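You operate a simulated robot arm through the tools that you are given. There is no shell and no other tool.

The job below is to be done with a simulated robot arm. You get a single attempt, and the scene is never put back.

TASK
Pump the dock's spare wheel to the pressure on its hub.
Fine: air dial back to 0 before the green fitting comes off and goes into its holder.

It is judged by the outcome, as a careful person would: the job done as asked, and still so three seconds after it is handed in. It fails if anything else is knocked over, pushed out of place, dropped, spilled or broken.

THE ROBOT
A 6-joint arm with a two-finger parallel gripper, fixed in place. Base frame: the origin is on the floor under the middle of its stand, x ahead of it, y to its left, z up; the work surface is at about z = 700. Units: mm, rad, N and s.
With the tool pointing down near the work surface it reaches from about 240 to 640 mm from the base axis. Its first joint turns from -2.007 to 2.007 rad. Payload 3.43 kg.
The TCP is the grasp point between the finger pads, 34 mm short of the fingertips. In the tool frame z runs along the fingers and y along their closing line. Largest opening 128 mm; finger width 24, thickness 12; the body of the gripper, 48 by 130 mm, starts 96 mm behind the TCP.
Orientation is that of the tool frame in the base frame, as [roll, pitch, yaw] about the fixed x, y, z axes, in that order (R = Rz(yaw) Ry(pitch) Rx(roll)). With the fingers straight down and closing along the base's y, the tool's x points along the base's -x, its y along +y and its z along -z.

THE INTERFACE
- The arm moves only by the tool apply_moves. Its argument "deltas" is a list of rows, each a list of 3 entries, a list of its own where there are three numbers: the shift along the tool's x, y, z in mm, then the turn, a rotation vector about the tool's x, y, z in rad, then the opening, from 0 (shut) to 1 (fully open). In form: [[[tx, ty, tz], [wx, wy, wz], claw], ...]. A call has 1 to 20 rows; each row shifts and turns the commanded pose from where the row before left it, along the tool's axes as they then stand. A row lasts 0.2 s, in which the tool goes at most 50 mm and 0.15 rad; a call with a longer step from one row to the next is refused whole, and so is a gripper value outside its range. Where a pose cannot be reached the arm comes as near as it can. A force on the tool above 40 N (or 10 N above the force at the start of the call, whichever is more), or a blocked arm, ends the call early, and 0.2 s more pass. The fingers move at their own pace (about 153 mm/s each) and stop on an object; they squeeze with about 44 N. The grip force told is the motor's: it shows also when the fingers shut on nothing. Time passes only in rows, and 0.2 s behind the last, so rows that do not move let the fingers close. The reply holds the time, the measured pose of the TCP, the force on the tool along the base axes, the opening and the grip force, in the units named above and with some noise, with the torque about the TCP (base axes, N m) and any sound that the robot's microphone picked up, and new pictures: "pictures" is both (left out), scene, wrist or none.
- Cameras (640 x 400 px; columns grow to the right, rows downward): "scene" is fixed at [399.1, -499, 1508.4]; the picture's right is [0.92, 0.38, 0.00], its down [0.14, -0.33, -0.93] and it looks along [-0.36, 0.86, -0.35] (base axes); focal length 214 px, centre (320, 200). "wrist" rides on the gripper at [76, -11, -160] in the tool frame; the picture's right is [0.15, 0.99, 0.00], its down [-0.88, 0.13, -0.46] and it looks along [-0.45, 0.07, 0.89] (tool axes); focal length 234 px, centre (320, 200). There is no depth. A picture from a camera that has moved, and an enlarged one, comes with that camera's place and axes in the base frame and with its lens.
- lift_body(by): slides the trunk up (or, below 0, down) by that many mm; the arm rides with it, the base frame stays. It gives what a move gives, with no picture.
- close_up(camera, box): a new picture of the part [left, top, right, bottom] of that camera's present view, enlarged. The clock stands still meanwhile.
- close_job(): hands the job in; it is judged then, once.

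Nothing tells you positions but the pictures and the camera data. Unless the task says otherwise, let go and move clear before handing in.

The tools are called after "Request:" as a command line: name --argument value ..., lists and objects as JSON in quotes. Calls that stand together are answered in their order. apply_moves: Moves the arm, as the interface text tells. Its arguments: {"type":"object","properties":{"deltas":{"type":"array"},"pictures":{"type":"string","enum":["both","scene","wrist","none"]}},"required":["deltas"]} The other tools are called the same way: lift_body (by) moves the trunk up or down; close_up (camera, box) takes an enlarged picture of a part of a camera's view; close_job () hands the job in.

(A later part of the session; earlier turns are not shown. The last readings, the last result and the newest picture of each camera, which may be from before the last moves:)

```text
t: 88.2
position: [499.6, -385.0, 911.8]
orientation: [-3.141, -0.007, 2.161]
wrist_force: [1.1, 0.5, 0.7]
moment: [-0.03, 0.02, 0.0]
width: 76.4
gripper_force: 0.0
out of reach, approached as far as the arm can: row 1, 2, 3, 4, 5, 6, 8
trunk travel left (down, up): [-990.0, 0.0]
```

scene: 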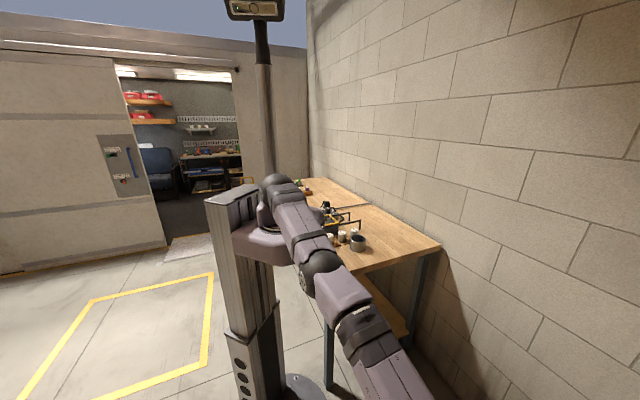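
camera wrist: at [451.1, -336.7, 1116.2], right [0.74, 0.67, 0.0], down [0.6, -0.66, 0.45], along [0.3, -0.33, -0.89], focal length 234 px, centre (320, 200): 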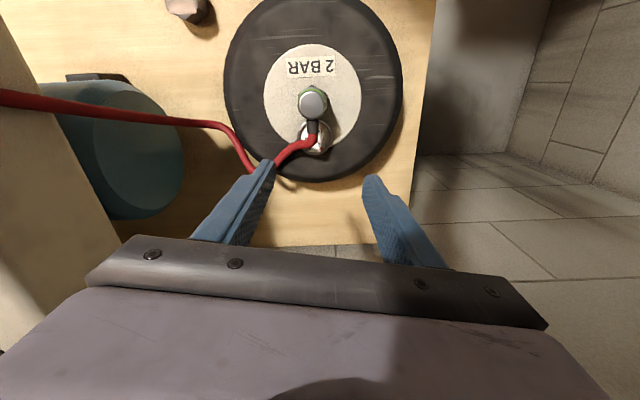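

All the stuck poses lie on one circle, so the elbow is locked straight. I'll swing sideways to the free space right of the bench, where I can safely drive far down and inward to re-bend the elbow.

Request:
apply_moves --deltas '[[[14, 32, 0], [0, 0, 0], 0.6], [[14, 32, 0], [0, 0, 0], 0.6], [[16, 32, 0], [0, 0, 0], 0.6], [[0, 0, 0], [0, 0, 0], 0.6]]' --pictures "both"

```text
t: 89.2
position: [560.3, -295.0, 911.5]
orientation: [-3.14, -0.006, 2.159]
wrist_force: [-0.9, -0.8, -0.1]
moment: [-0.04, 0.02, 0.02]
width: 76.9
gripper_force: 0.0
out of reach, approached as far as the arm can: row 3
trunk travel left (down, up): [-990.0, 0.0]
camera wrist: at [509.8, -239.8, 1070.9], right [0.74, 0.67, 0.0], down [0.6, -0.66, 0.45], along [0.3, -0.33, -0.89], focal length 234 px, centre (320, 200)
```

scene: 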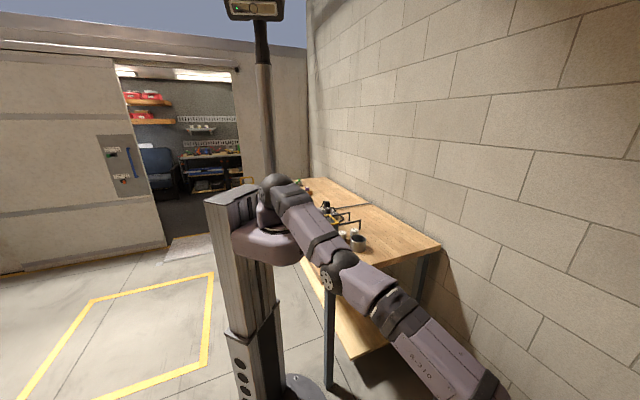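
wrist: 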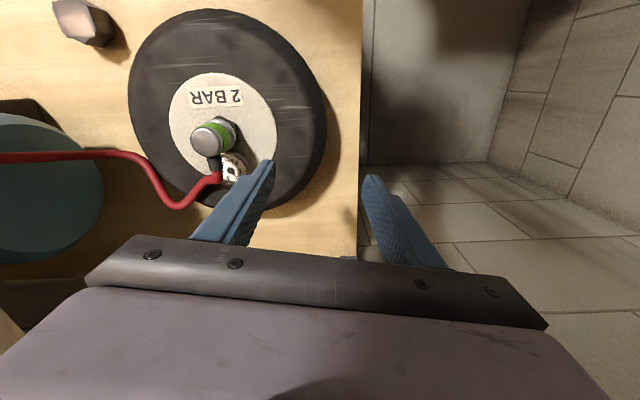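

In this view the elbow hangs slightly below the shoulder–wrist line, so it has flipped downward. I'll test whether it can straighten outward from here, over clear space.

Request:
apply_moves --deltas '[[[-9, 5, 0], [0, 0, 0], 0.6], [[-9, 5, 0], [0, 0, 0], 0.6], [[0, 0, 0], [0, 0, 0], 0.6]]' --pictures "none"

```text
t: 90.0
position: [563.1, -297.0, 914.2]
orientation: [-3.14, -0.005, 2.163]
wrist_force: [-0.4, -0.5, 0.0]
moment: [-0.01, -0.03, -0.02]
width: 76.8
gripper_force: 0.1
out of reach, approached as far as the arm can: row 1, 2
trunk travel left (down, up): [-990.0, 0.0]
```

It is at full stretch. I'll continue sideways until I'm clear of the bench edge before going down.

Request:
apply_moves --deltas '[[[18, 29, 0], [0, 0, 0], 0.6], [[19, 29, 0], [0, 0, 0], 0.6], [[20, 29, 0], [0, 0, 0], 0.6], [[22, 29, 0], [0, 0, 0], 0.6], [[0, 0, 0], [0, 0, 0], 0.6]]' --pictures "both"

```text
t: 91.2
position: [617.3, -168.5, 913.9]
orientation: [-3.139, -0.005, 2.162]
wrist_force: [-0.2, -0.4, 0.1]
moment: [-0.03, 0.0, -0.02]
width: 76.8
gripper_force: 0.0
out of reach, approached as far as the arm can: row 3
trunk travel left (down, up): [-990.0, 0.0]
camera wrist: at [566.1, -113.7, 1073.1], right [0.74, 0.67, 0.0], down [0.6, -0.66, 0.45], along [0.3, -0.33, -0.89], focal length 234 px, centre (320, 200)
```

scene: 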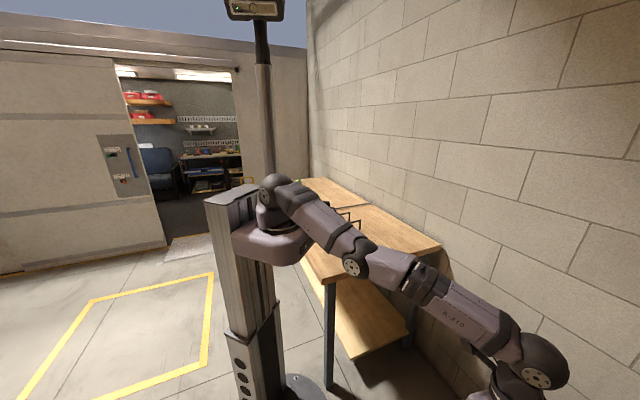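
wrist: 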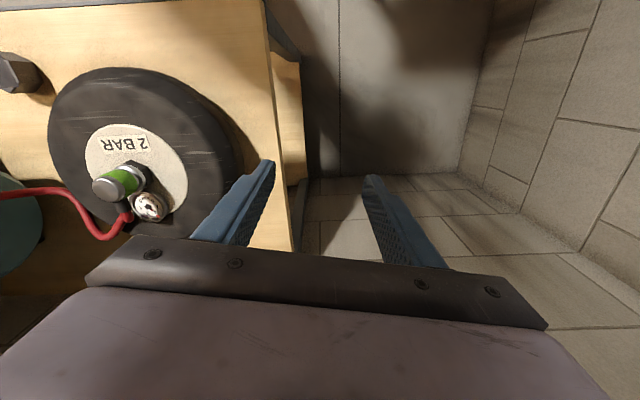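

I can see the whole arm now. I'll swing a bit further to be entirely clear of the bench.

Request:
apply_moves --deltas '[[[24, 23, 0], [0, 0, 0], 0.6], [[25, 23, 0], [0, 0, 0], 0.6], [[25, 23, 0], [0, 0, 0], 0.6], [[26, 23, 0], [0, 0, 0], 0.6], [[0, 0, 0], [0, 0, 0], 0.6]]' --pictures "both"

```text
t: 92.4
position: [639.4, -36.0, 911.4]
orientation: [-3.138, -0.007, 2.162]
wrist_force: [0.3, 0.4, 0.9]
moment: [0.0, -0.01, -0.02]
width: 76.7
gripper_force: 0.1
out of reach, approached as far as the arm can: row 1, 4
trunk travel left (down, up): [-990.0, 0.0]
camera wrist: at [589.8, 19.8, 1071.1], right [0.74, 0.67, 0.0], down [0.6, -0.66, 0.45], along [0.3, -0.33, -0.89], focal length 234 px, centre (320, 200)
```

scene: 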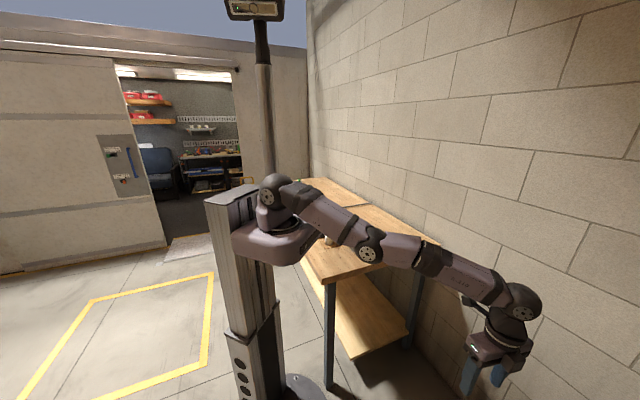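
wrist: 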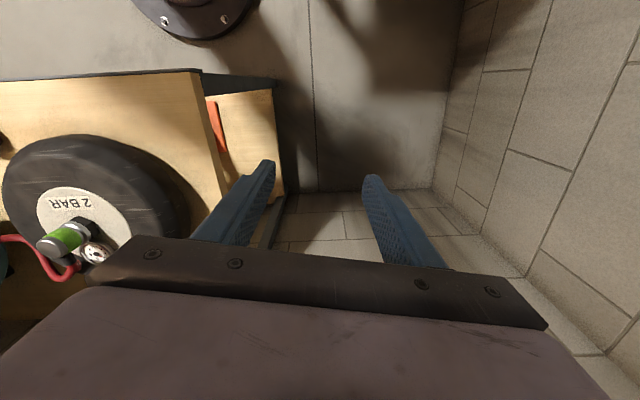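

I'm clear of the bench now. I'll drive down and inward well inside the stretch circle, to make the elbow bend.

Request:
apply_moves --deltas '[[[5, -6, 19], [0, 0, 0], 0.6], [[7, -9, 19], [0, 0, 0], 0.6], [[9, -12, 19], [0, 0, 0], 0.6], [[9, -12, 19], [0, 0, 0], 0.6], [[9, -12, 19], [0, 0, 0], 0.6], [[9, -12, 19], [0, 0, 0], 0.6], [[0, 0, 0], [0, 0, 0], 0.6]]' --pictures "scene"

```text
t: 94.0
position: [594.8, -30.7, 786.9]
orientation: [-3.138, -0.005, 2.163]
wrist_force: [-0.5, -0.1, 0.1]
moment: [-0.01, -0.03, 0.03]
width: 76.8
gripper_force: 0.1
out of reach, approached as far as the arm can: row 2, 3, 4, 5, 6
trunk travel left (down, up): [-990.0, 0.0]
```

scene: 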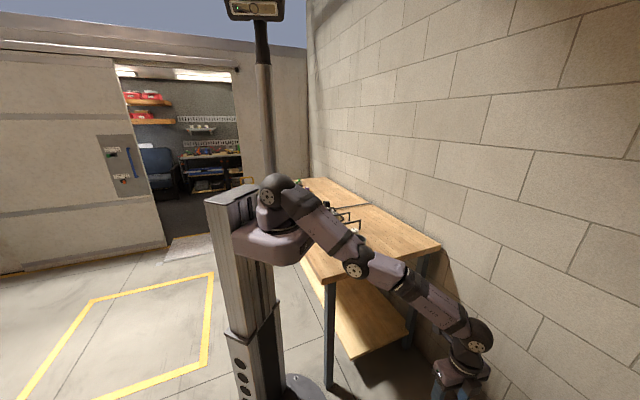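

The elbow is sitting exactly in its straight singularity. Tilting the tool inward while shifting inward should break it toward elbow-up, and there is clear space here for that.

Request:
apply_moves --deltas '[[[15, -20, 0], [0.096, 0.072, 0], 0.6], [[15, -20, 0], [0.096, 0.072, 0], 0.6], [[15, -20, 0], [0.096, 0.072, 0], 0.6], [[15, -20, 0], [0, 0, 0], 0.6], [[0, 0, 0], [0, 0, 0], 0.6]]' --pictures "scene"

```text
t: 95.2
position: [504.8, -29.7, 801.6]
orientation: [-2.845, -0.22, 2.129]
wrist_force: [-0.1, 0.5, 0.2]
moment: [0.0, 0.01, 0.0]
width: 76.7
gripper_force: 0.1
out of reach, approached as far as the arm can: row 1, 2, 3, 4
trunk travel left (down, up): [-990.0, 0.0]
```

scene: 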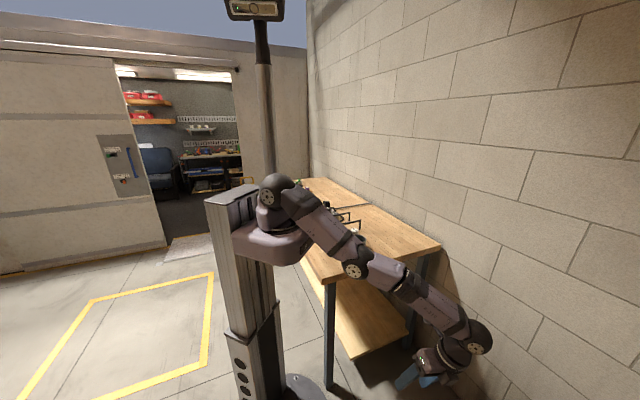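

The elbow didn't change at all, so it is on the elbow-down side and pinned by a limit. I need to straighten it outward first and then tip it over; I'll try small outward steps here.

Request:
apply_moves --deltas '[[[-5.6, 7.5, -3.5], [0, 0, 0], 0.6], [[-5.6, 7.5, -3.5], [0, 0, 0], 0.6], [[-5.6, 7.5, -3.5], [0, 0, 0], 0.6], [[-5.6, 7.5, -3.5], [0, 0, 0], 0.6], [[0, 0, 0], [0, 0, 0], 0.6]]' --pictures "scene"

Request:
close_up --camera "scene" --box '[230, 160, 530, 400]'

```text
t: 96.4
position: [513.4, -29.0, 814.0]
orientation: [-2.849, -0.219, 2.13]
wrist_force: [-0.7, -0.3, -0.6]
moment: [0.02, 0.01, 0.0]
width: 76.8
gripper_force: 0.0
out of reach, approached as far as the arm can: row 1, 2, 3, 4
trunk travel left (down, up): [-990.0, 0.0]
```

scene: 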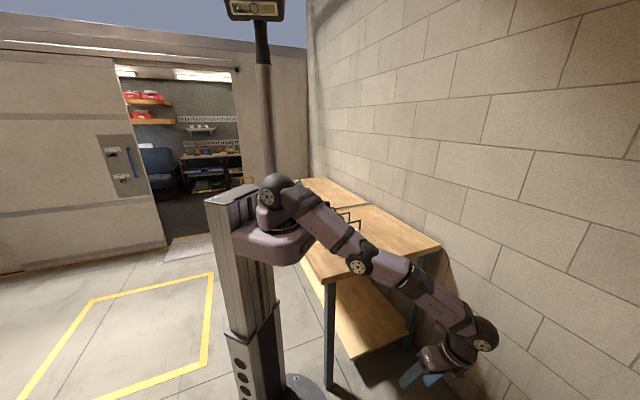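

```text
1.67 times, centred on (380, 280) of scene
camera zoom: at [399.1, -499.0, 1508.4], right [0.92, 0.38, 0.0], down [0.14, -0.33, -0.93], along [-0.36, 0.86, -0.35], focal length 358 px, centre (220, 67)
```

zoom: 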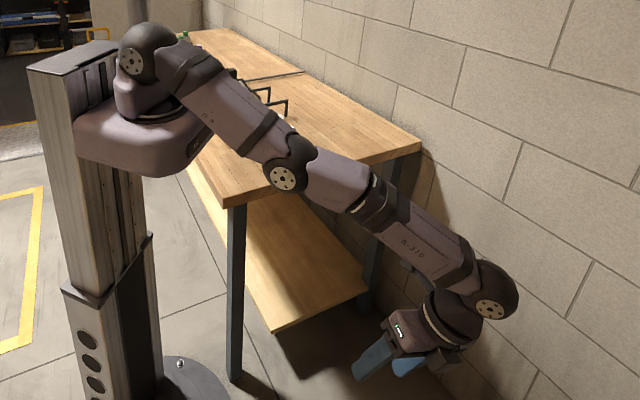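

The arm appears exactly straight. I'll do a burst of outward commands, then an inward tilt and inward commands, to tip the elbow back over to the upper side in this free space.

Request:
apply_moves --deltas '[[[-25, 33.5, -15.8], [0, 0, 0], 0.6], [[-25, 33.5, -15.8], [0, 0, 0], 0.6], [[18, -24, 11], [0.112, 0.084, 0], 0.6], [[25, -33.5, 15.8], [0, 0, 0], 0.6], [[25, -33.5, 15.8], [0, 0, 0], 0.6], [[0, 0, 0], [0, 0, 0], 0.6]]' --pictures "scene"

Request:
close_up --camera "scene" --box '[230, 160, 530, 400]'

```text
t: 97.8
position: [391.6, -22.3, 839.7]
orientation: [-2.731, -0.295, 2.099]
wrist_force: [-0.4, -0.5, -0.9]
moment: [0.02, 0.05, -0.02]
width: 76.8
gripper_force: 0.1
out of reach, approached as far as the arm can: row 1, 2, 3
trunk travel left (down, up): [-990.0, 0.0]
```

scene: 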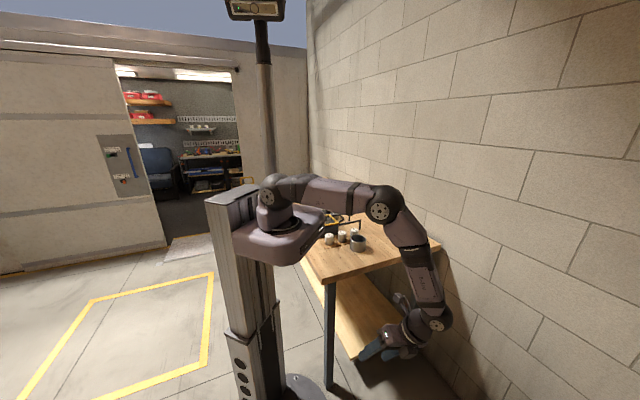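

```text
1.67 times, centred on (380, 280) of scene
camera zoom: at [399.1, -499.0, 1508.4], right [0.92, 0.38, 0.0], down [0.14, -0.33, -0.93], along [-0.36, 0.86, -0.35], focal length 358 px, centre (220, 67)
```

zoom: 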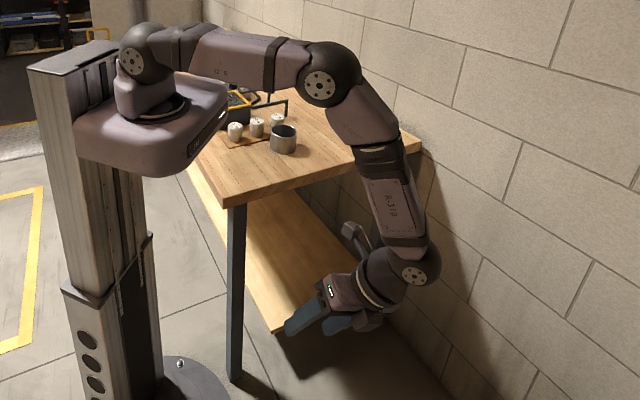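

The elbow is bent upward again. I'll level the tool and raise it, then bring the trunk back down to its original height.

Request:
apply_moves --deltas '[[[0, 0, 0], [-0.1, -0.075, 0], 0.6], [[0, 0, 0], [-0.1, -0.075, 0], 0.6], [[0, 0, 0], [-0.1, -0.075, 0], 0.6], [[0, 0, 0], [-0.1, -0.075, 0], 0.6], [[0, 0, -40], [0, 0, 0], 0.6], [[0, 0, -40], [0, 0, 0], 0.6], [[0, 0, -40], [0, 0, 0], 0.6], [[0, 0, -40], [0, 0, 0], 0.6], [[0, 0, 0], [0, 0, 0], 0.6]]' --pictures "none"

Request:
lift_body --by -140

```text
t: 99.8
position: [393.1, -22.1, 998.1]
orientation: [-3.139, -0.003, 2.162]
wrist_force: [0.2, -0.7, 0.8]
moment: [0.02, 0.03, -0.02]
width: 76.8
gripper_force: 0.0
trunk travel left (down, up): [-990.0, 0.0]
```

```text
t: 101.5
position: [392.2, -23.1, 858.0]
orientation: [-3.14, -0.005, 2.162]
wrist_force: [0.1, 0.0, 0.0]
moment: [0.05, -0.02, 0.03]
width: 76.6
gripper_force: 0.0
trunk travel left (down, up): [-850.0, 140.0]
```

Request:
apply_moves --deltas '[[[0, 0, -35], [0, 0, 0], 0.6], [[0, 0, -35], [0, 0, 0], 0.6], [[0, 0, -30], [0, 0, 0], 0.6], [[-39.7, -16.5, 0], [0, 0, 0], 0.6], [[-39.7, -16.5, 0], [0, 0, 0], 0.6], [[-39.7, -16.5, 0], [0, 0, 0], 0.6], [[-39.7, -16.5, 0], [0, 0, 0], 0.6], [[-39.7, -16.5, 0], [0, 0, 0], 0.6], [[-39.7, -16.5, 0], [0, 0, 0], 0.6], [[-39.7, -16.5, 0], [0, 0, 0], 0.6], [[-36, -14, 0], [0, 0, 0], 0.6], [[0, 0, 0], [0, 0, 0], 0.6]]' --pictures "both"

Request:
close_up --camera "wrist" --box '[260, 90, 380, 210]'

```text
t: 104.1
position: [459.9, -358.3, 957.3]
orientation: [-3.139, -0.005, 2.163]
wrist_force: [-0.4, -0.4, -1.0]
moment: [0.01, -0.03, 0.02]
width: 76.9
gripper_force: 0.0
trunk travel left (down, up): [-850.0, 140.0]
camera wrist: at [409.3, -301.9, 1117.4], right [0.74, 0.67, 0.0], down [0.6, -0.66, 0.45], along [0.3, -0.33, -0.89], focal length 234 px, centre (320, 200)
```

scene: 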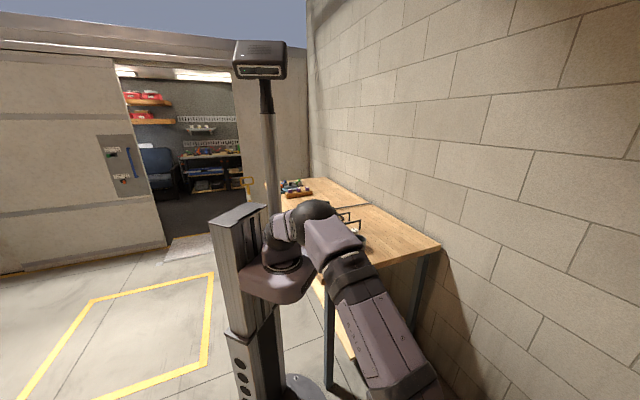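
wrist: 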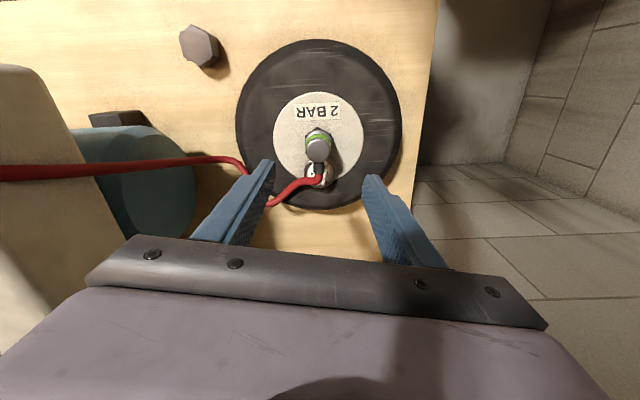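

```text
3.33 times, centred on (320, 150) of wrist
camera zoom: at [409.3, -301.9, 1117.4], right [0.74, 0.67, 0.0], down [0.6, -0.66, 0.45], along [0.3, -0.33, -0.89], focal length 781 px, centre (320, 367)
```

zoom: 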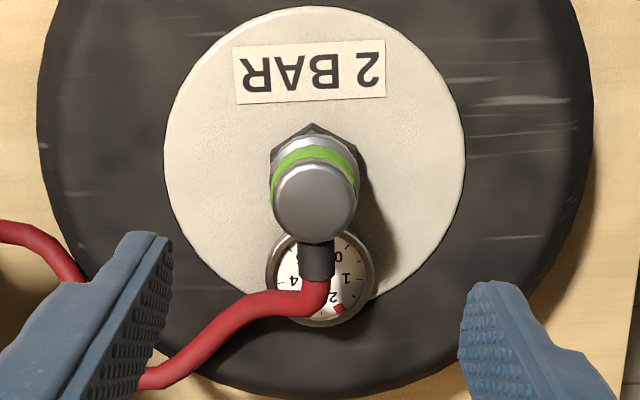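

The gauge still shows about 2 and I'm over the fitting. I'll lower to z of about 860 with a small correction and re-check.

Request:
apply_moves --deltas '[[[-2.5, -1.7, 30], [0, 0, 0], 0.6], [[0, 0, 35], [0, 0, 0], 0.6], [[0, 0, 30], [0, 0, 0], 0.6], [[0, 0, 0], [0, 0, 0], 0.6]]' --pictures "wrist"

Request:
close_up --camera "wrist" --box '[260, 120, 380, 220]'

```text
t: 105.1
position: [460.5, -359.3, 863.3]
orientation: [-3.141, -0.004, 2.162]
wrist_force: [-0.5, 0.2, 0.0]
moment: [-0.01, 0.02, -0.01]
width: 76.9
gripper_force: 0.0
trunk travel left (down, up): [-850.0, 140.0]
camera wrist: at [409.7, -303.2, 1022.3], right [0.74, 0.67, 0.0], down [0.6, -0.66, 0.45], along [0.3, -0.33, -0.89], focal length 234 px, centre (320, 200)
```

wrist: 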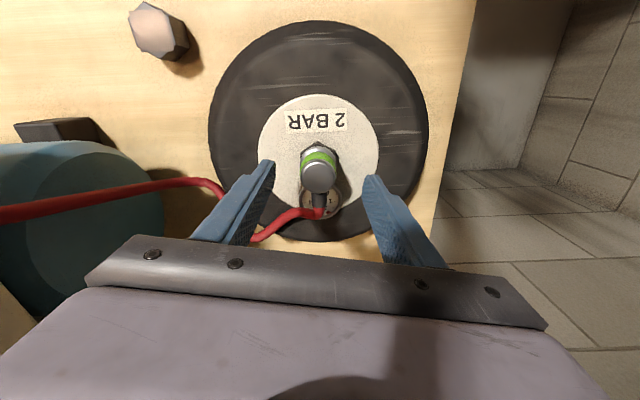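

```text
4.00 times, centred on (320, 170) of wrist
camera zoom: at [409.7, -303.2, 1022.3], right [0.74, 0.67, 0.0], down [0.6, -0.66, 0.45], along [0.3, -0.33, -0.89], focal length 937 px, centre (320, 320)
```

zoom: 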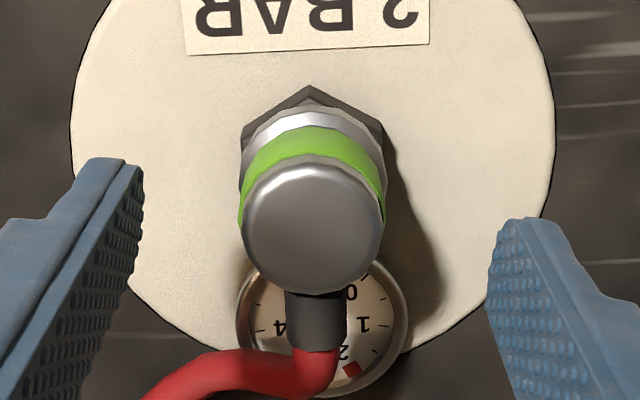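

The alignment is within 2 mm. I'll make the final correction, descend to grip height and close in steps.

Request:
apply_moves --deltas '[[[-1.7, -1, 14], [0, 0, 0], 0.6], [[0, 0, 14], [0, 0, 0], 0.5], [[0, 0, 0], [0, 0, 0], 0.42]]' --pictures "wrist"

Request:
close_up --camera "wrist" --box '[260, 130, 380, 230]'

```text
t: 105.9
position: [459.6, -360.4, 834.4]
orientation: [-3.139, -0.003, 2.162]
wrist_force: [-0.1, -1.0, 0.1]
moment: [-0.01, -0.01, -0.01]
width: 53.6
gripper_force: 0.0
trunk travel left (down, up): [-850.0, 140.0]
camera wrist: at [408.8, -304.8, 993.3], right [0.74, 0.67, 0.0], down [0.6, -0.66, 0.45], along [0.3, -0.33, -0.89], focal length 234 px, centre (320, 200)
```

wrist: 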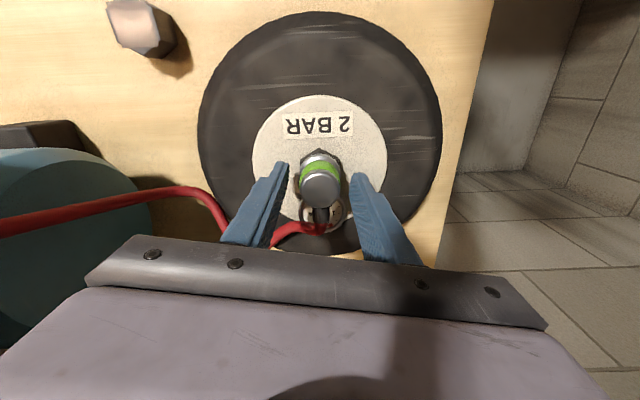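

```text
4.00 times, centred on (320, 180) of wrist
camera zoom: at [408.8, -304.8, 993.3], right [0.74, 0.67, 0.0], down [0.6, -0.66, 0.45], along [0.3, -0.33, -0.89], focal length 937 px, centre (320, 280)
```

zoom: 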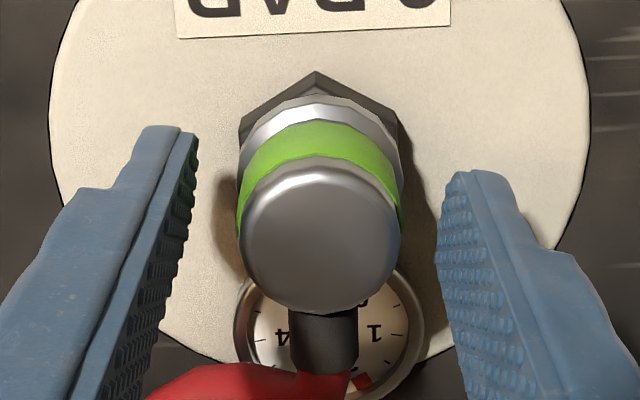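

The fitting is centred between the fingers. I'll close on it now; the dial is already at 0.

Request:
apply_moves --deltas '[[[0, 0, 0], [0, 0, 0], 0.34], [[0, 0, 0], [0, 0, 0], 0.25], [[0, 0, 0], [0, 0, 0], 0.2], [[0, 0, 0], [0, 0, 0], 0.2]]' --pictures "wrist"

Request:
close_up --camera "wrist" --box '[260, 130, 380, 230]'

```text
t: 106.9
position: [458.8, -360.1, 834.0]
orientation: [-3.14, -0.006, 2.162]
wrist_force: [-0.6, -0.1, -0.2]
moment: [0.0, -0.01, 0.03]
width: 30.4
gripper_force: 43.9
trunk travel left (down, up): [-850.0, 140.0]
camera wrist: at [408.8, -304.9, 993.4], right [0.74, 0.67, 0.0], down [0.6, -0.66, 0.45], along [0.3, -0.33, -0.89], focal length 234 px, centre (320, 200)
```

wrist: 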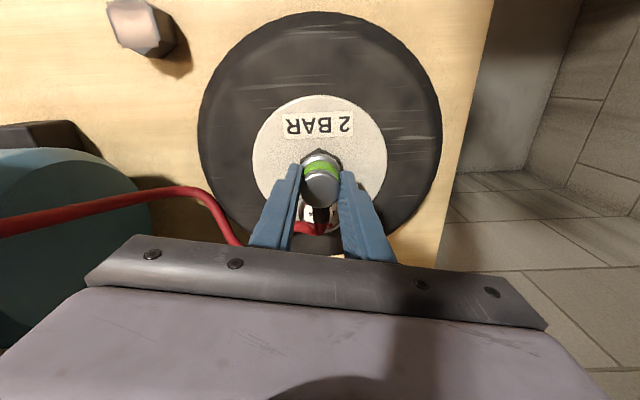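

```text
4.00 times, centred on (320, 180) of wrist
camera zoom: at [408.8, -304.9, 993.4], right [0.74, 0.67, 0.0], down [0.6, -0.66, 0.45], along [0.3, -0.33, -0.89], focal length 937 px, centre (320, 280)
```

zoom: 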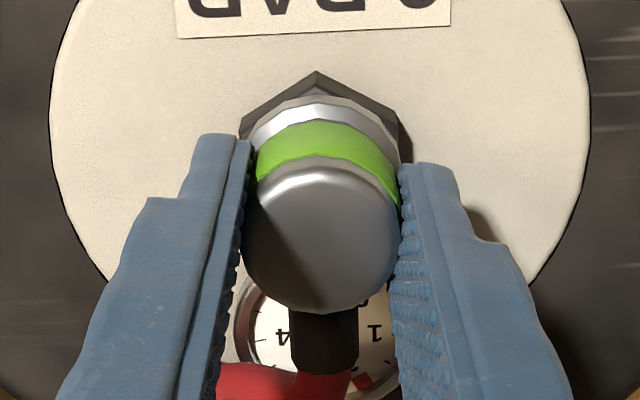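

It is gripped, but no release snap was reported this time. I'll lift a few millimetres and watch the force, so that I don't pull on the wheel.

Request:
apply_moves --deltas '[[[0, 0, -1.5], [0, 0, 0], 0.2], [[0, 0, -1.5], [0, 0, 0], 0.2], [[0, 0, 0], [0, 0, 0], 0.2]]' --pictures "wrist"

Request:
close_up --camera "wrist" --box '[260, 130, 380, 230]'

```text
t: 107.7
position: [459.1, -359.8, 835.6]
orientation: [-3.14, -0.006, 2.162]
wrist_force: [0.6, -0.1, -0.4]
moment: [0.0, -0.04, 0.0]
width: 30.5
gripper_force: 44.6
trunk travel left (down, up): [-850.0, 140.0]
heard: snap
camera wrist: at [408.7, -304.5, 996.1], right [0.74, 0.67, 0.0], down [0.6, -0.66, 0.45], along [0.3, -0.33, -0.89], focal length 234 px, centre (320, 200)
```

wrist: 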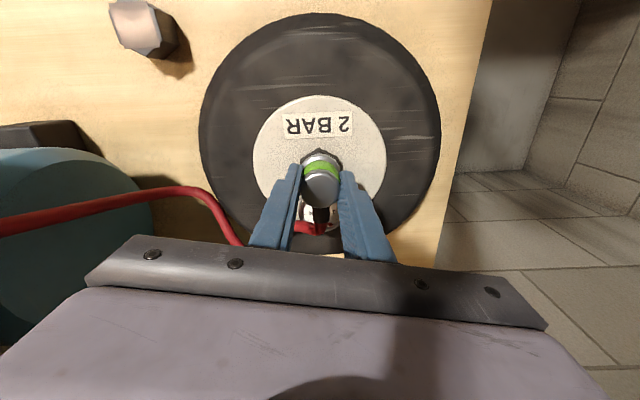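

```text
4.00 times, centred on (320, 180) of wrist
camera zoom: at [408.7, -304.5, 996.1], right [0.74, 0.67, 0.0], down [0.6, -0.66, 0.45], along [0.3, -0.33, -0.89], focal length 937 px, centre (320, 280)
```

zoom: 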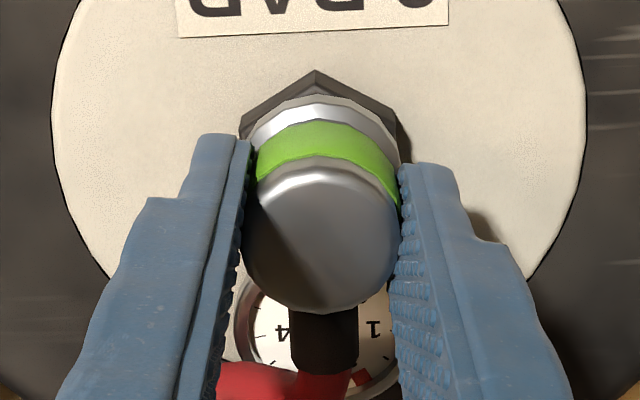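

The snap released it with no load on the wheel. I'll lift it straight up and confirm the wheel stays and the gauge holds.

Request:
apply_moves --deltas '[[[0, 0, -8], [0, 0, 0], 0.2], [[0, 0, -15], [0, 0, 0], 0.2], [[0, 0, -25], [0, 0, 0], 0.2], [[0, 0, -25], [0, 0, 0], 0.2], [[0, 0, -22], [0, 0, 0], 0.2], [[0, 0, 0], [0, 0, 0], 0.2]]' --pictures "wrist"

Request:
close_up --camera "wrist" --box '[240, 90, 400, 230]'

```text
t: 109.1
position: [457.4, -358.0, 931.0]
orientation: [-3.14, -0.006, 2.163]
wrist_force: [0.2, -0.6, -0.4]
moment: [-0.04, 0.02, -0.02]
width: 30.4
gripper_force: 44.0
trunk travel left (down, up): [-850.0, 140.0]
camera wrist: at [407.3, -303.7, 1090.0], right [0.74, 0.67, 0.0], down [0.6, -0.66, 0.45], along [0.3, -0.33, -0.89], focal length 234 px, centre (320, 200)
```

wrist: 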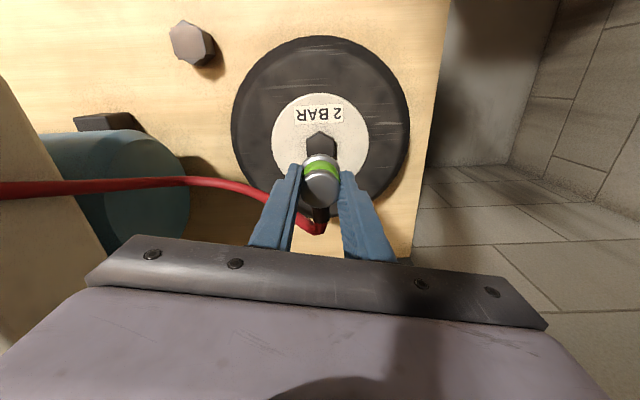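

```text
2.86 times, centred on (320, 160) of wrist
camera zoom: at [407.3, -303.7, 1090.0], right [0.74, 0.67, 0.0], down [0.6, -0.66, 0.45], along [0.3, -0.33, -0.89], focal length 669 px, centre (320, 314)
```

zoom: 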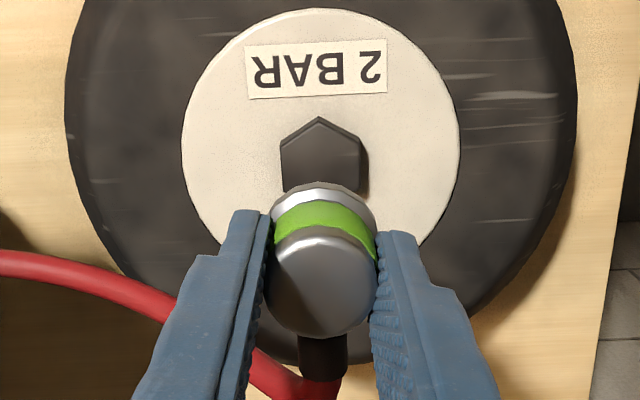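

The wheel is in place and the fitting is free. I'll carry it back the same way, toward the robot first and then left to the holder.

Request:
apply_moves --deltas '[[[31, 0, 0], [0, -0.005, 0], 0.2], [[31, 0, 0], [0, 0, 0], 0.2], [[31, 0, 0], [0, 0, 0], 0.2], [[0, -40, 0], [0, 0, 0], 0.2], [[0, -40, 0], [0, 0, 0], 0.2], [[0, -40, 0], [0, 0, 0], 0.2], [[0, -40, 0], [0, 0, 0], 0.2], [[0, -24, 0], [0, 0, 0], 0.2], [[0, 0, 0], [0, 0, 0], 0.2]]' --pictures "wrist"

Request:
close_up --camera "wrist" --box '[260, 90, 380, 210]'

```text
t: 111.1
position: [257.2, -385.9, 933.4]
orientation: [-3.14, 0.0, 2.163]
wrist_force: [0.7, 0.3, -1.5]
moment: [0.02, -0.01, 0.05]
width: 30.5
gripper_force: 43.9
trunk travel left (down, up): [-850.0, 140.0]
camera wrist: at [205.2, -330.1, 1092.8], right [0.74, 0.67, 0.0], down [0.6, -0.66, 0.46], along [0.31, -0.34, -0.89], focal length 234 px, centre (320, 200)
```

wrist: 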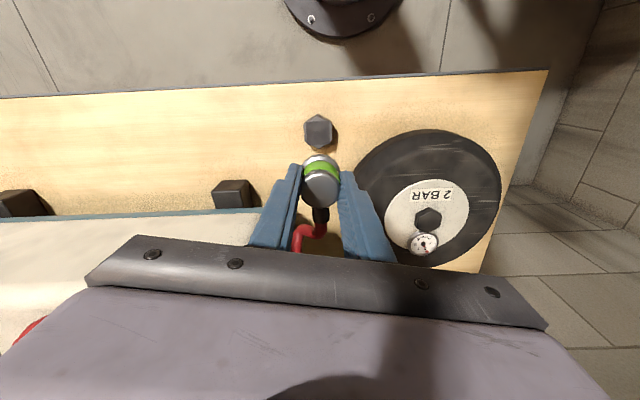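

```text
3.33 times, centred on (320, 150) of wrist
camera zoom: at [205.2, -330.1, 1092.8], right [0.74, 0.67, 0.0], down [0.6, -0.66, 0.46], along [0.31, -0.34, -0.89], focal length 781 px, centre (320, 367)
```

zoom: 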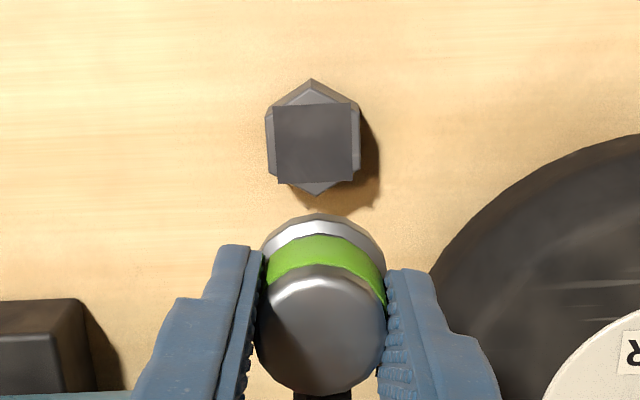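

The holder is about 5 mm toward the robot and 2 mm left of my axis, which matches the recorded pickup pose. I'll correct that and descend part way.

Request:
apply_moves --deltas '[[[4.6, -2.4, 15], [0, 0, 0], 0.2], [[0, 0, 30], [0, 0, 0], 0.2], [[0, 0, 30], [0, 0, 0], 0.2], [[0, 0, 0], [0, 0, 0], 0.2]]' --pictures "wrist"

Request:
close_up --camera "wrist" --box '[260, 110, 380, 210]'

```text
t: 112.1
position: [252.4, -381.9, 857.5]
orientation: [-3.14, 0.0, 2.163]
wrist_force: [0.4, 1.2, -0.6]
moment: [-0.02, -0.02, -0.01]
width: 30.3
gripper_force: 44.2
trunk travel left (down, up): [-850.0, 140.0]
camera wrist: at [200.9, -325.8, 1016.0], right [0.74, 0.67, 0.0], down [0.6, -0.66, 0.46], along [0.31, -0.34, -0.89], focal length 234 px, centre (320, 200)
```

wrist: 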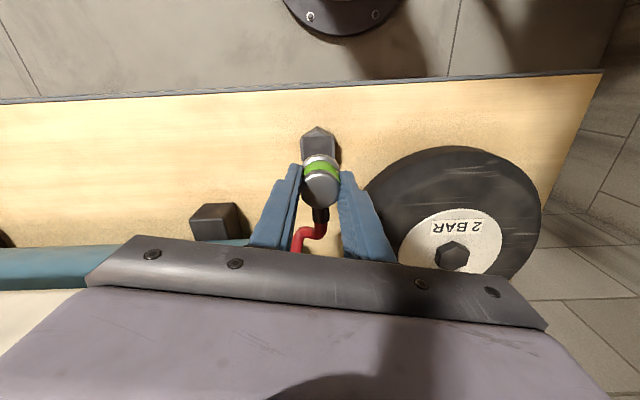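

```text
4.00 times, centred on (320, 160) of wrist
camera zoom: at [200.9, -325.8, 1016.0], right [0.74, 0.67, 0.0], down [0.6, -0.66, 0.46], along [0.31, -0.34, -0.89], focal length 937 px, centre (320, 360)
```

zoom: 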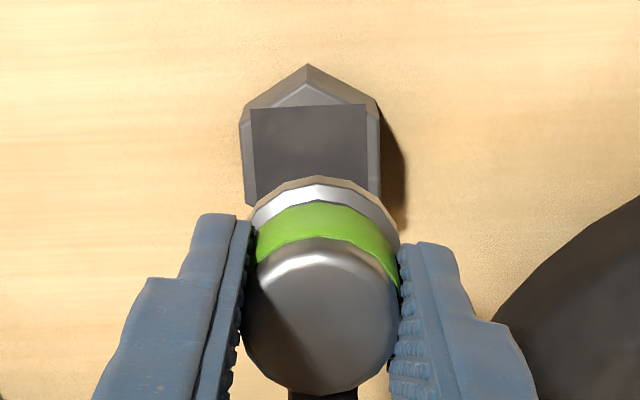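

Looking back, the pickup grip dragged the fitting about 2 mm right of the holder's centre, so the true seat is about 3 mm left of my present axis. I'll shift left and lower further.

Request:
apply_moves --deltas '[[[-0.4, -3, 15], [0, 0, 0], 0.2], [[0, 0, 20], [0, 0, 0], 0.2], [[0, 0, 18], [0, 0, 0], 0.2], [[0, 0, 0], [0, 0, 0], 0.2]]' --pictures "wrist"

Request:
close_up --camera "wrist" --box '[230, 120, 410, 240]'

```text
t: 113.1
position: [249.5, -387.0, 802.0]
orientation: [-3.141, 0.0, 2.163]
wrist_force: [-0.5, -0.6, -1.3]
moment: [-0.01, 0.02, 0.01]
width: 30.3
gripper_force: 43.9
trunk travel left (down, up): [-850.0, 140.0]
camera wrist: at [198.2, -329.9, 962.1], right [0.74, 0.67, 0.0], down [0.6, -0.66, 0.46], along [0.31, -0.34, -0.89], focal length 234 px, centre (320, 200)
```

wrist: 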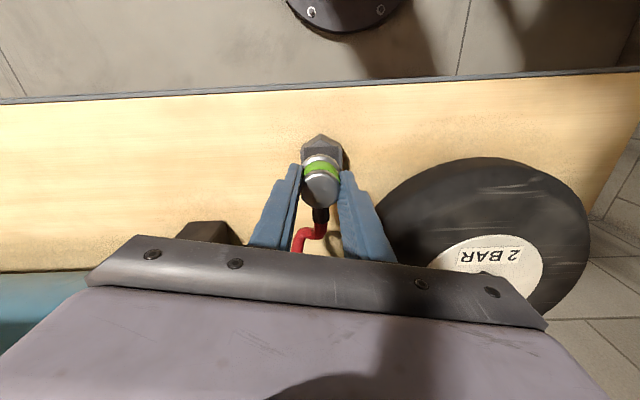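

```text
3.33 times, centred on (320, 180) of wrist
camera zoom: at [198.2, -329.9, 962.1], right [0.74, 0.67, 0.0], down [0.6, -0.66, 0.46], along [0.31, -0.34, -0.89], focal length 781 px, centre (320, 267)
```

zoom: 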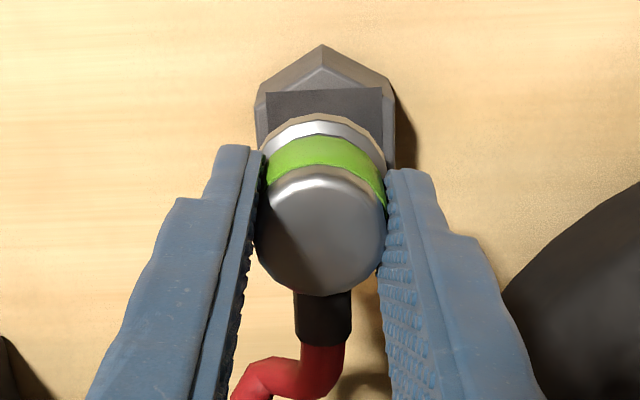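

Lateral and forward alignment now match the seated picture within about 1 mm. I'll lower slowly until it seats.

Request:
apply_moves --deltas '[[[0, 0.6, 8], [0, 0, 0], 0.2], [[0, 0, 7], [0, 0, 0], 0.2], [[0, 0, 4], [0, 0, 0], 0.2], [[0, 0, 2], [0, 0, 0], 0.2], [[0, 0, 2], [0, 0, 0], 0.2]]' --pictures "wrist"

Request:
close_up --camera "wrist" --box '[230, 120, 410, 240]'

```text
t: 114.3
position: [248.2, -383.6, 780.1]
orientation: [-3.14, 0.001, 2.162]
wrist_force: [-0.1, -0.2, -1.1]
moment: [0.0, -0.01, -0.01]
width: 30.4
gripper_force: 43.5
trunk travel left (down, up): [-850.0, 140.0]
camera wrist: at [197.7, -328.2, 939.1], right [0.74, 0.67, 0.0], down [0.6, -0.66, 0.46], along [0.31, -0.34, -0.89], focal length 234 px, centre (320, 200)
```

wrist: 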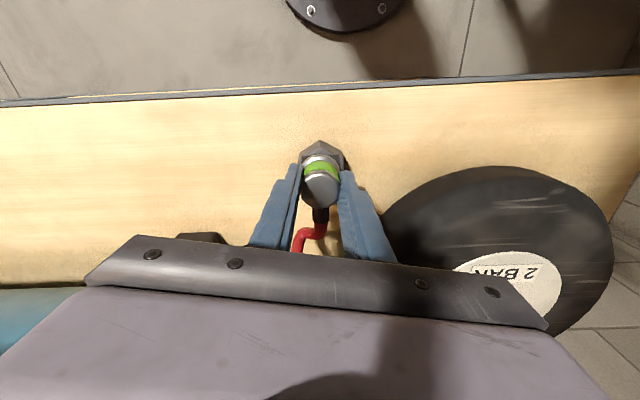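

```text
3.33 times, centred on (320, 180) of wrist
camera zoom: at [197.7, -328.2, 939.1], right [0.74, 0.67, 0.0], down [0.6, -0.66, 0.46], along [0.31, -0.34, -0.89], focal length 781 px, centre (320, 267)
```

zoom: 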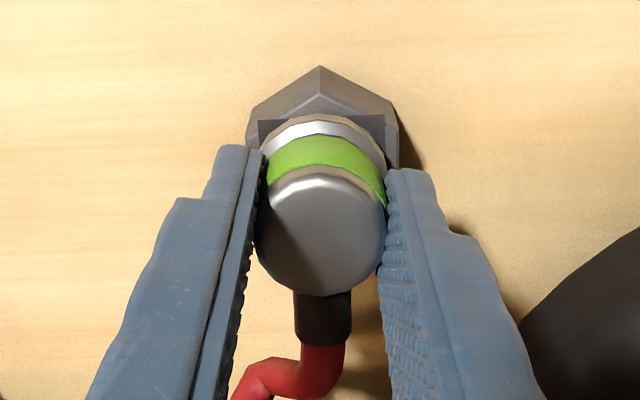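

Lateral alignment is right, and the holder is about 1 mm forward. I'll correct and continue down in small steps.

Request:
apply_moves --deltas '[[[-1.2, 0, 1], [0, 0, 0], 0.2], [[0, 0, 1.5], [0, 0, 0], 0.2], [[0, 0, 1.5], [0, 0, 0], 0.2], [[0, 0, 1], [0, 0, 0], 0.2]]' --pictures "wrist"

Request:
close_up --camera "wrist" --box '[230, 120, 410, 240]'

```text
t: 115.3
position: [251.3, -385.4, 776.0]
orientation: [-3.14, 0.001, 2.162]
wrist_force: [0.0, -0.8, -0.6]
moment: [0.0, -0.01, 0.01]
width: 30.5
gripper_force: 44.0
trunk travel left (down, up): [-850.0, 140.0]
camera wrist: at [199.1, -329.3, 934.6], right [0.74, 0.67, 0.0], down [0.6, -0.66, 0.46], along [0.31, -0.34, -0.89], focal length 234 px, centre (320, 200)
```

wrist: 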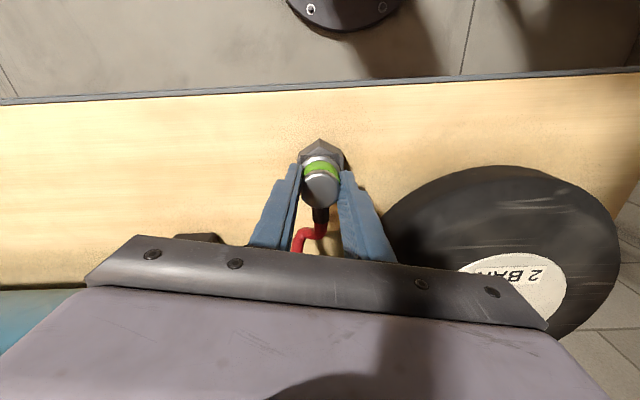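

```text
3.33 times, centred on (320, 180) of wrist
camera zoom: at [199.1, -329.3, 934.6], right [0.74, 0.67, 0.0], down [0.6, -0.66, 0.46], along [0.31, -0.34, -0.89], focal length 781 px, centre (320, 267)
```

zoom: 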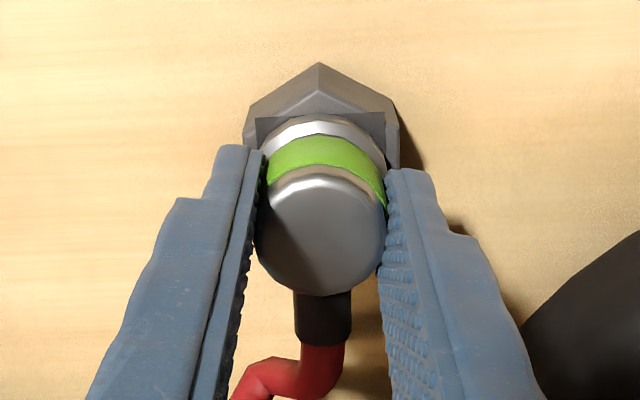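

No contact yet; I regripped slightly lower on the wheel, so it should seat 2–3 mm further down. I'll continue in 1 mm steps.

Request:
apply_moves --deltas '[[[0.5, 0, 1], [0, 0, 0], 0.2], [[0, 0, 1], [0, 0, 0], 0.2], [[0, 0, 1], [0, 0, 0], 0.2], [[0, 0, 0], [0, 0, 0], 0.2]]' --pictures "none"

```text
t: 116.3
position: [249.7, -383.8, 772.9]
orientation: [-3.14, 0.003, 2.163]
wrist_force: [-0.5, 2.6, 23.0]
moment: [0.78, 0.42, 0.04]
width: 30.4
gripper_force: 44.4
trunk travel left (down, up): [-850.0, 140.0]
heard: snap
```

A snap with about 23 N of press, so it is seated in the holder. I'll ease the press slightly, then open the fingers gently.

Request:
apply_moves --deltas '[[[0, 0, -1.5], [0, 0, 0], 0.2], [[0, 0, 0], [0, 0, 0], 0.3], [[0, 0, 0], [0, 0, 0], 0.4], [[0, 0, 0], [0, 0, 0], 0.5]]' --pictures "wrist"

Request:
close_up --camera "wrist" --box '[230, 120, 410, 240]'

```text
t: 117.3
position: [251.1, -384.7, 773.2]
orientation: [-3.141, 0.002, 2.162]
wrist_force: [0.4, 0.6, 0.5]
moment: [-0.06, 0.0, -0.01]
width: 63.9
gripper_force: 0.1
trunk travel left (down, up): [-850.0, 140.0]
camera wrist: at [199.6, -328.8, 932.8], right [0.74, 0.67, 0.0], down [0.6, -0.66, 0.46], along [0.31, -0.34, -0.89], focal length 234 px, centre (320, 200)
```

wrist: 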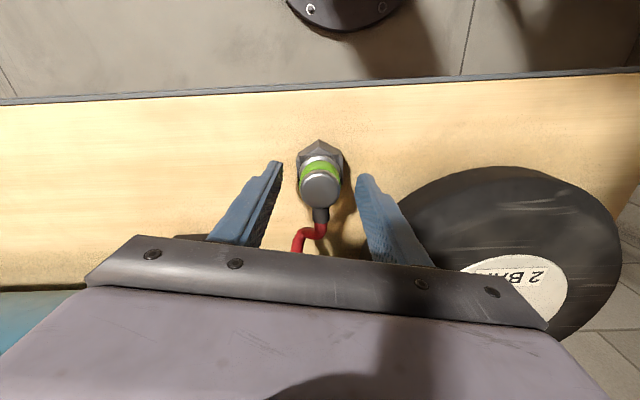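

```text
3.33 times, centred on (320, 180) of wrist
camera zoom: at [199.6, -328.8, 932.8], right [0.74, 0.67, 0.0], down [0.6, -0.66, 0.46], along [0.31, -0.34, -0.89], focal length 781 px, centre (320, 267)
```

zoom: 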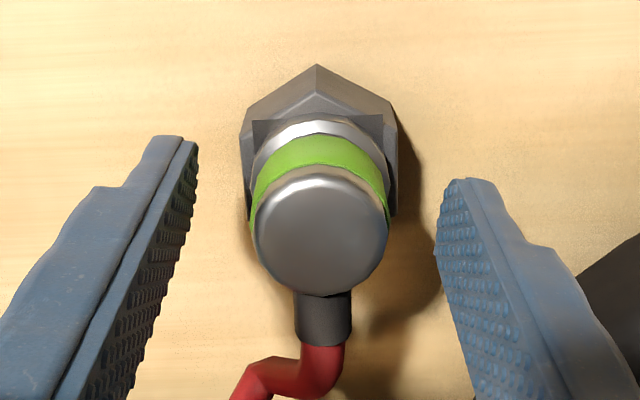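

The fitting is seated, centred on its holder. I'll rise clear and take a final look at the holder, wheel gauge and dial.

Request:
apply_moves --deltas '[[[0, 0, -8], [0, 0, 0], 0.6], [[5, 0, -20], [0, 0, 0], 0.7], [[10, 0, -35], [0, 0, 0], 0.7], [[5, 0, -40], [0, 0, 0], 0.7], [[0, 0, -40], [0, 0, 0], 0.7], [[0, 0, -40], [0, 0, 0], 0.7], [[0, 0, 0], [0, 0, 0], 0.7]]' --pictures "both"

Request:
close_up --camera "wrist" --box '[270, 80, 370, 180]'

Request:
close_up --camera "wrist" --box '[380, 140, 480, 240]'

```text
t: 118.9
position: [240.4, -368.3, 957.7]
orientation: [-3.138, -0.001, 2.161]
wrist_force: [0.1, 0.0, -0.3]
moment: [0.02, -0.01, 0.0]
width: 89.6
gripper_force: 0.2
trunk travel left (down, up): [-850.0, 140.0]
camera wrist: at [189.7, -313.0, 1116.6], right [0.74, 0.67, 0.0], down [0.6, -0.66, 0.46], along [0.31, -0.34, -0.89], focal length 234 px, centre (320, 200)
```

scene: 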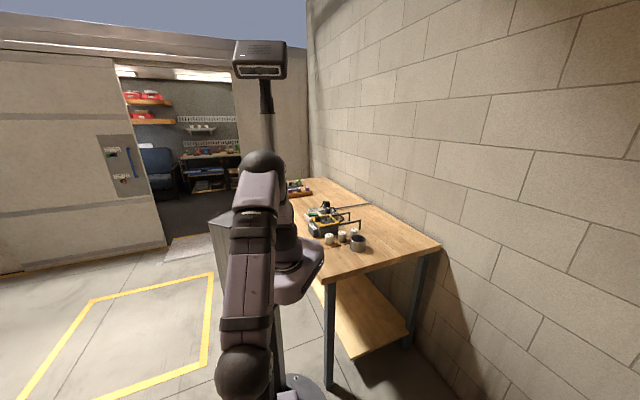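
wrist: 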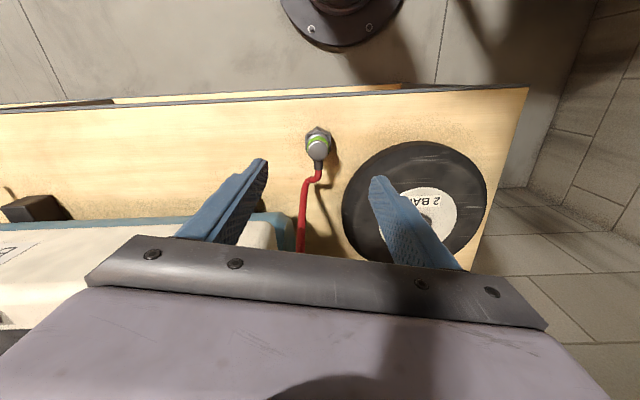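

```text
4.00 times, centred on (320, 130) of wrist
camera zoom: at [189.7, -313.0, 1116.6], right [0.74, 0.67, 0.0], down [0.6, -0.66, 0.46], along [0.31, -0.34, -0.89], focal length 937 px, centre (320, 480)
```

zoom: 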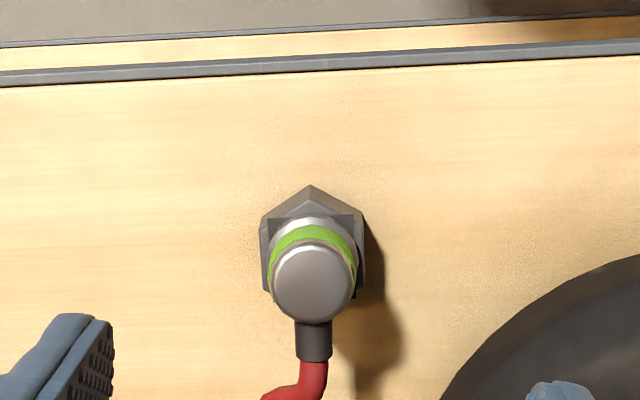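

```text
4.00 times, centred on (430, 190) of wrist
camera zoom: at [189.7, -313.0, 1116.6], right [0.74, 0.67, 0.0], down [0.6, -0.66, 0.46], along [0.31, -0.34, -0.89], focal length 937 px, centre (-120, 240)
```

zoom: 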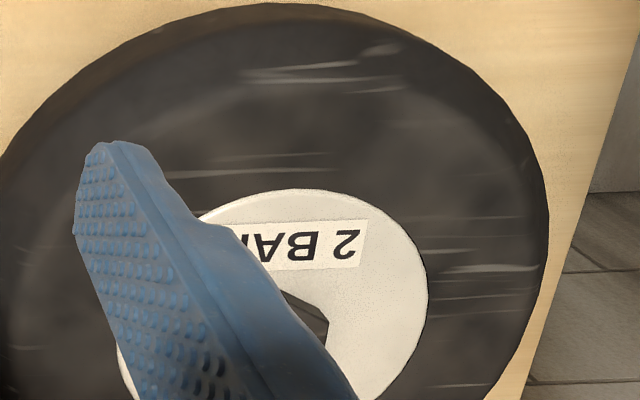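

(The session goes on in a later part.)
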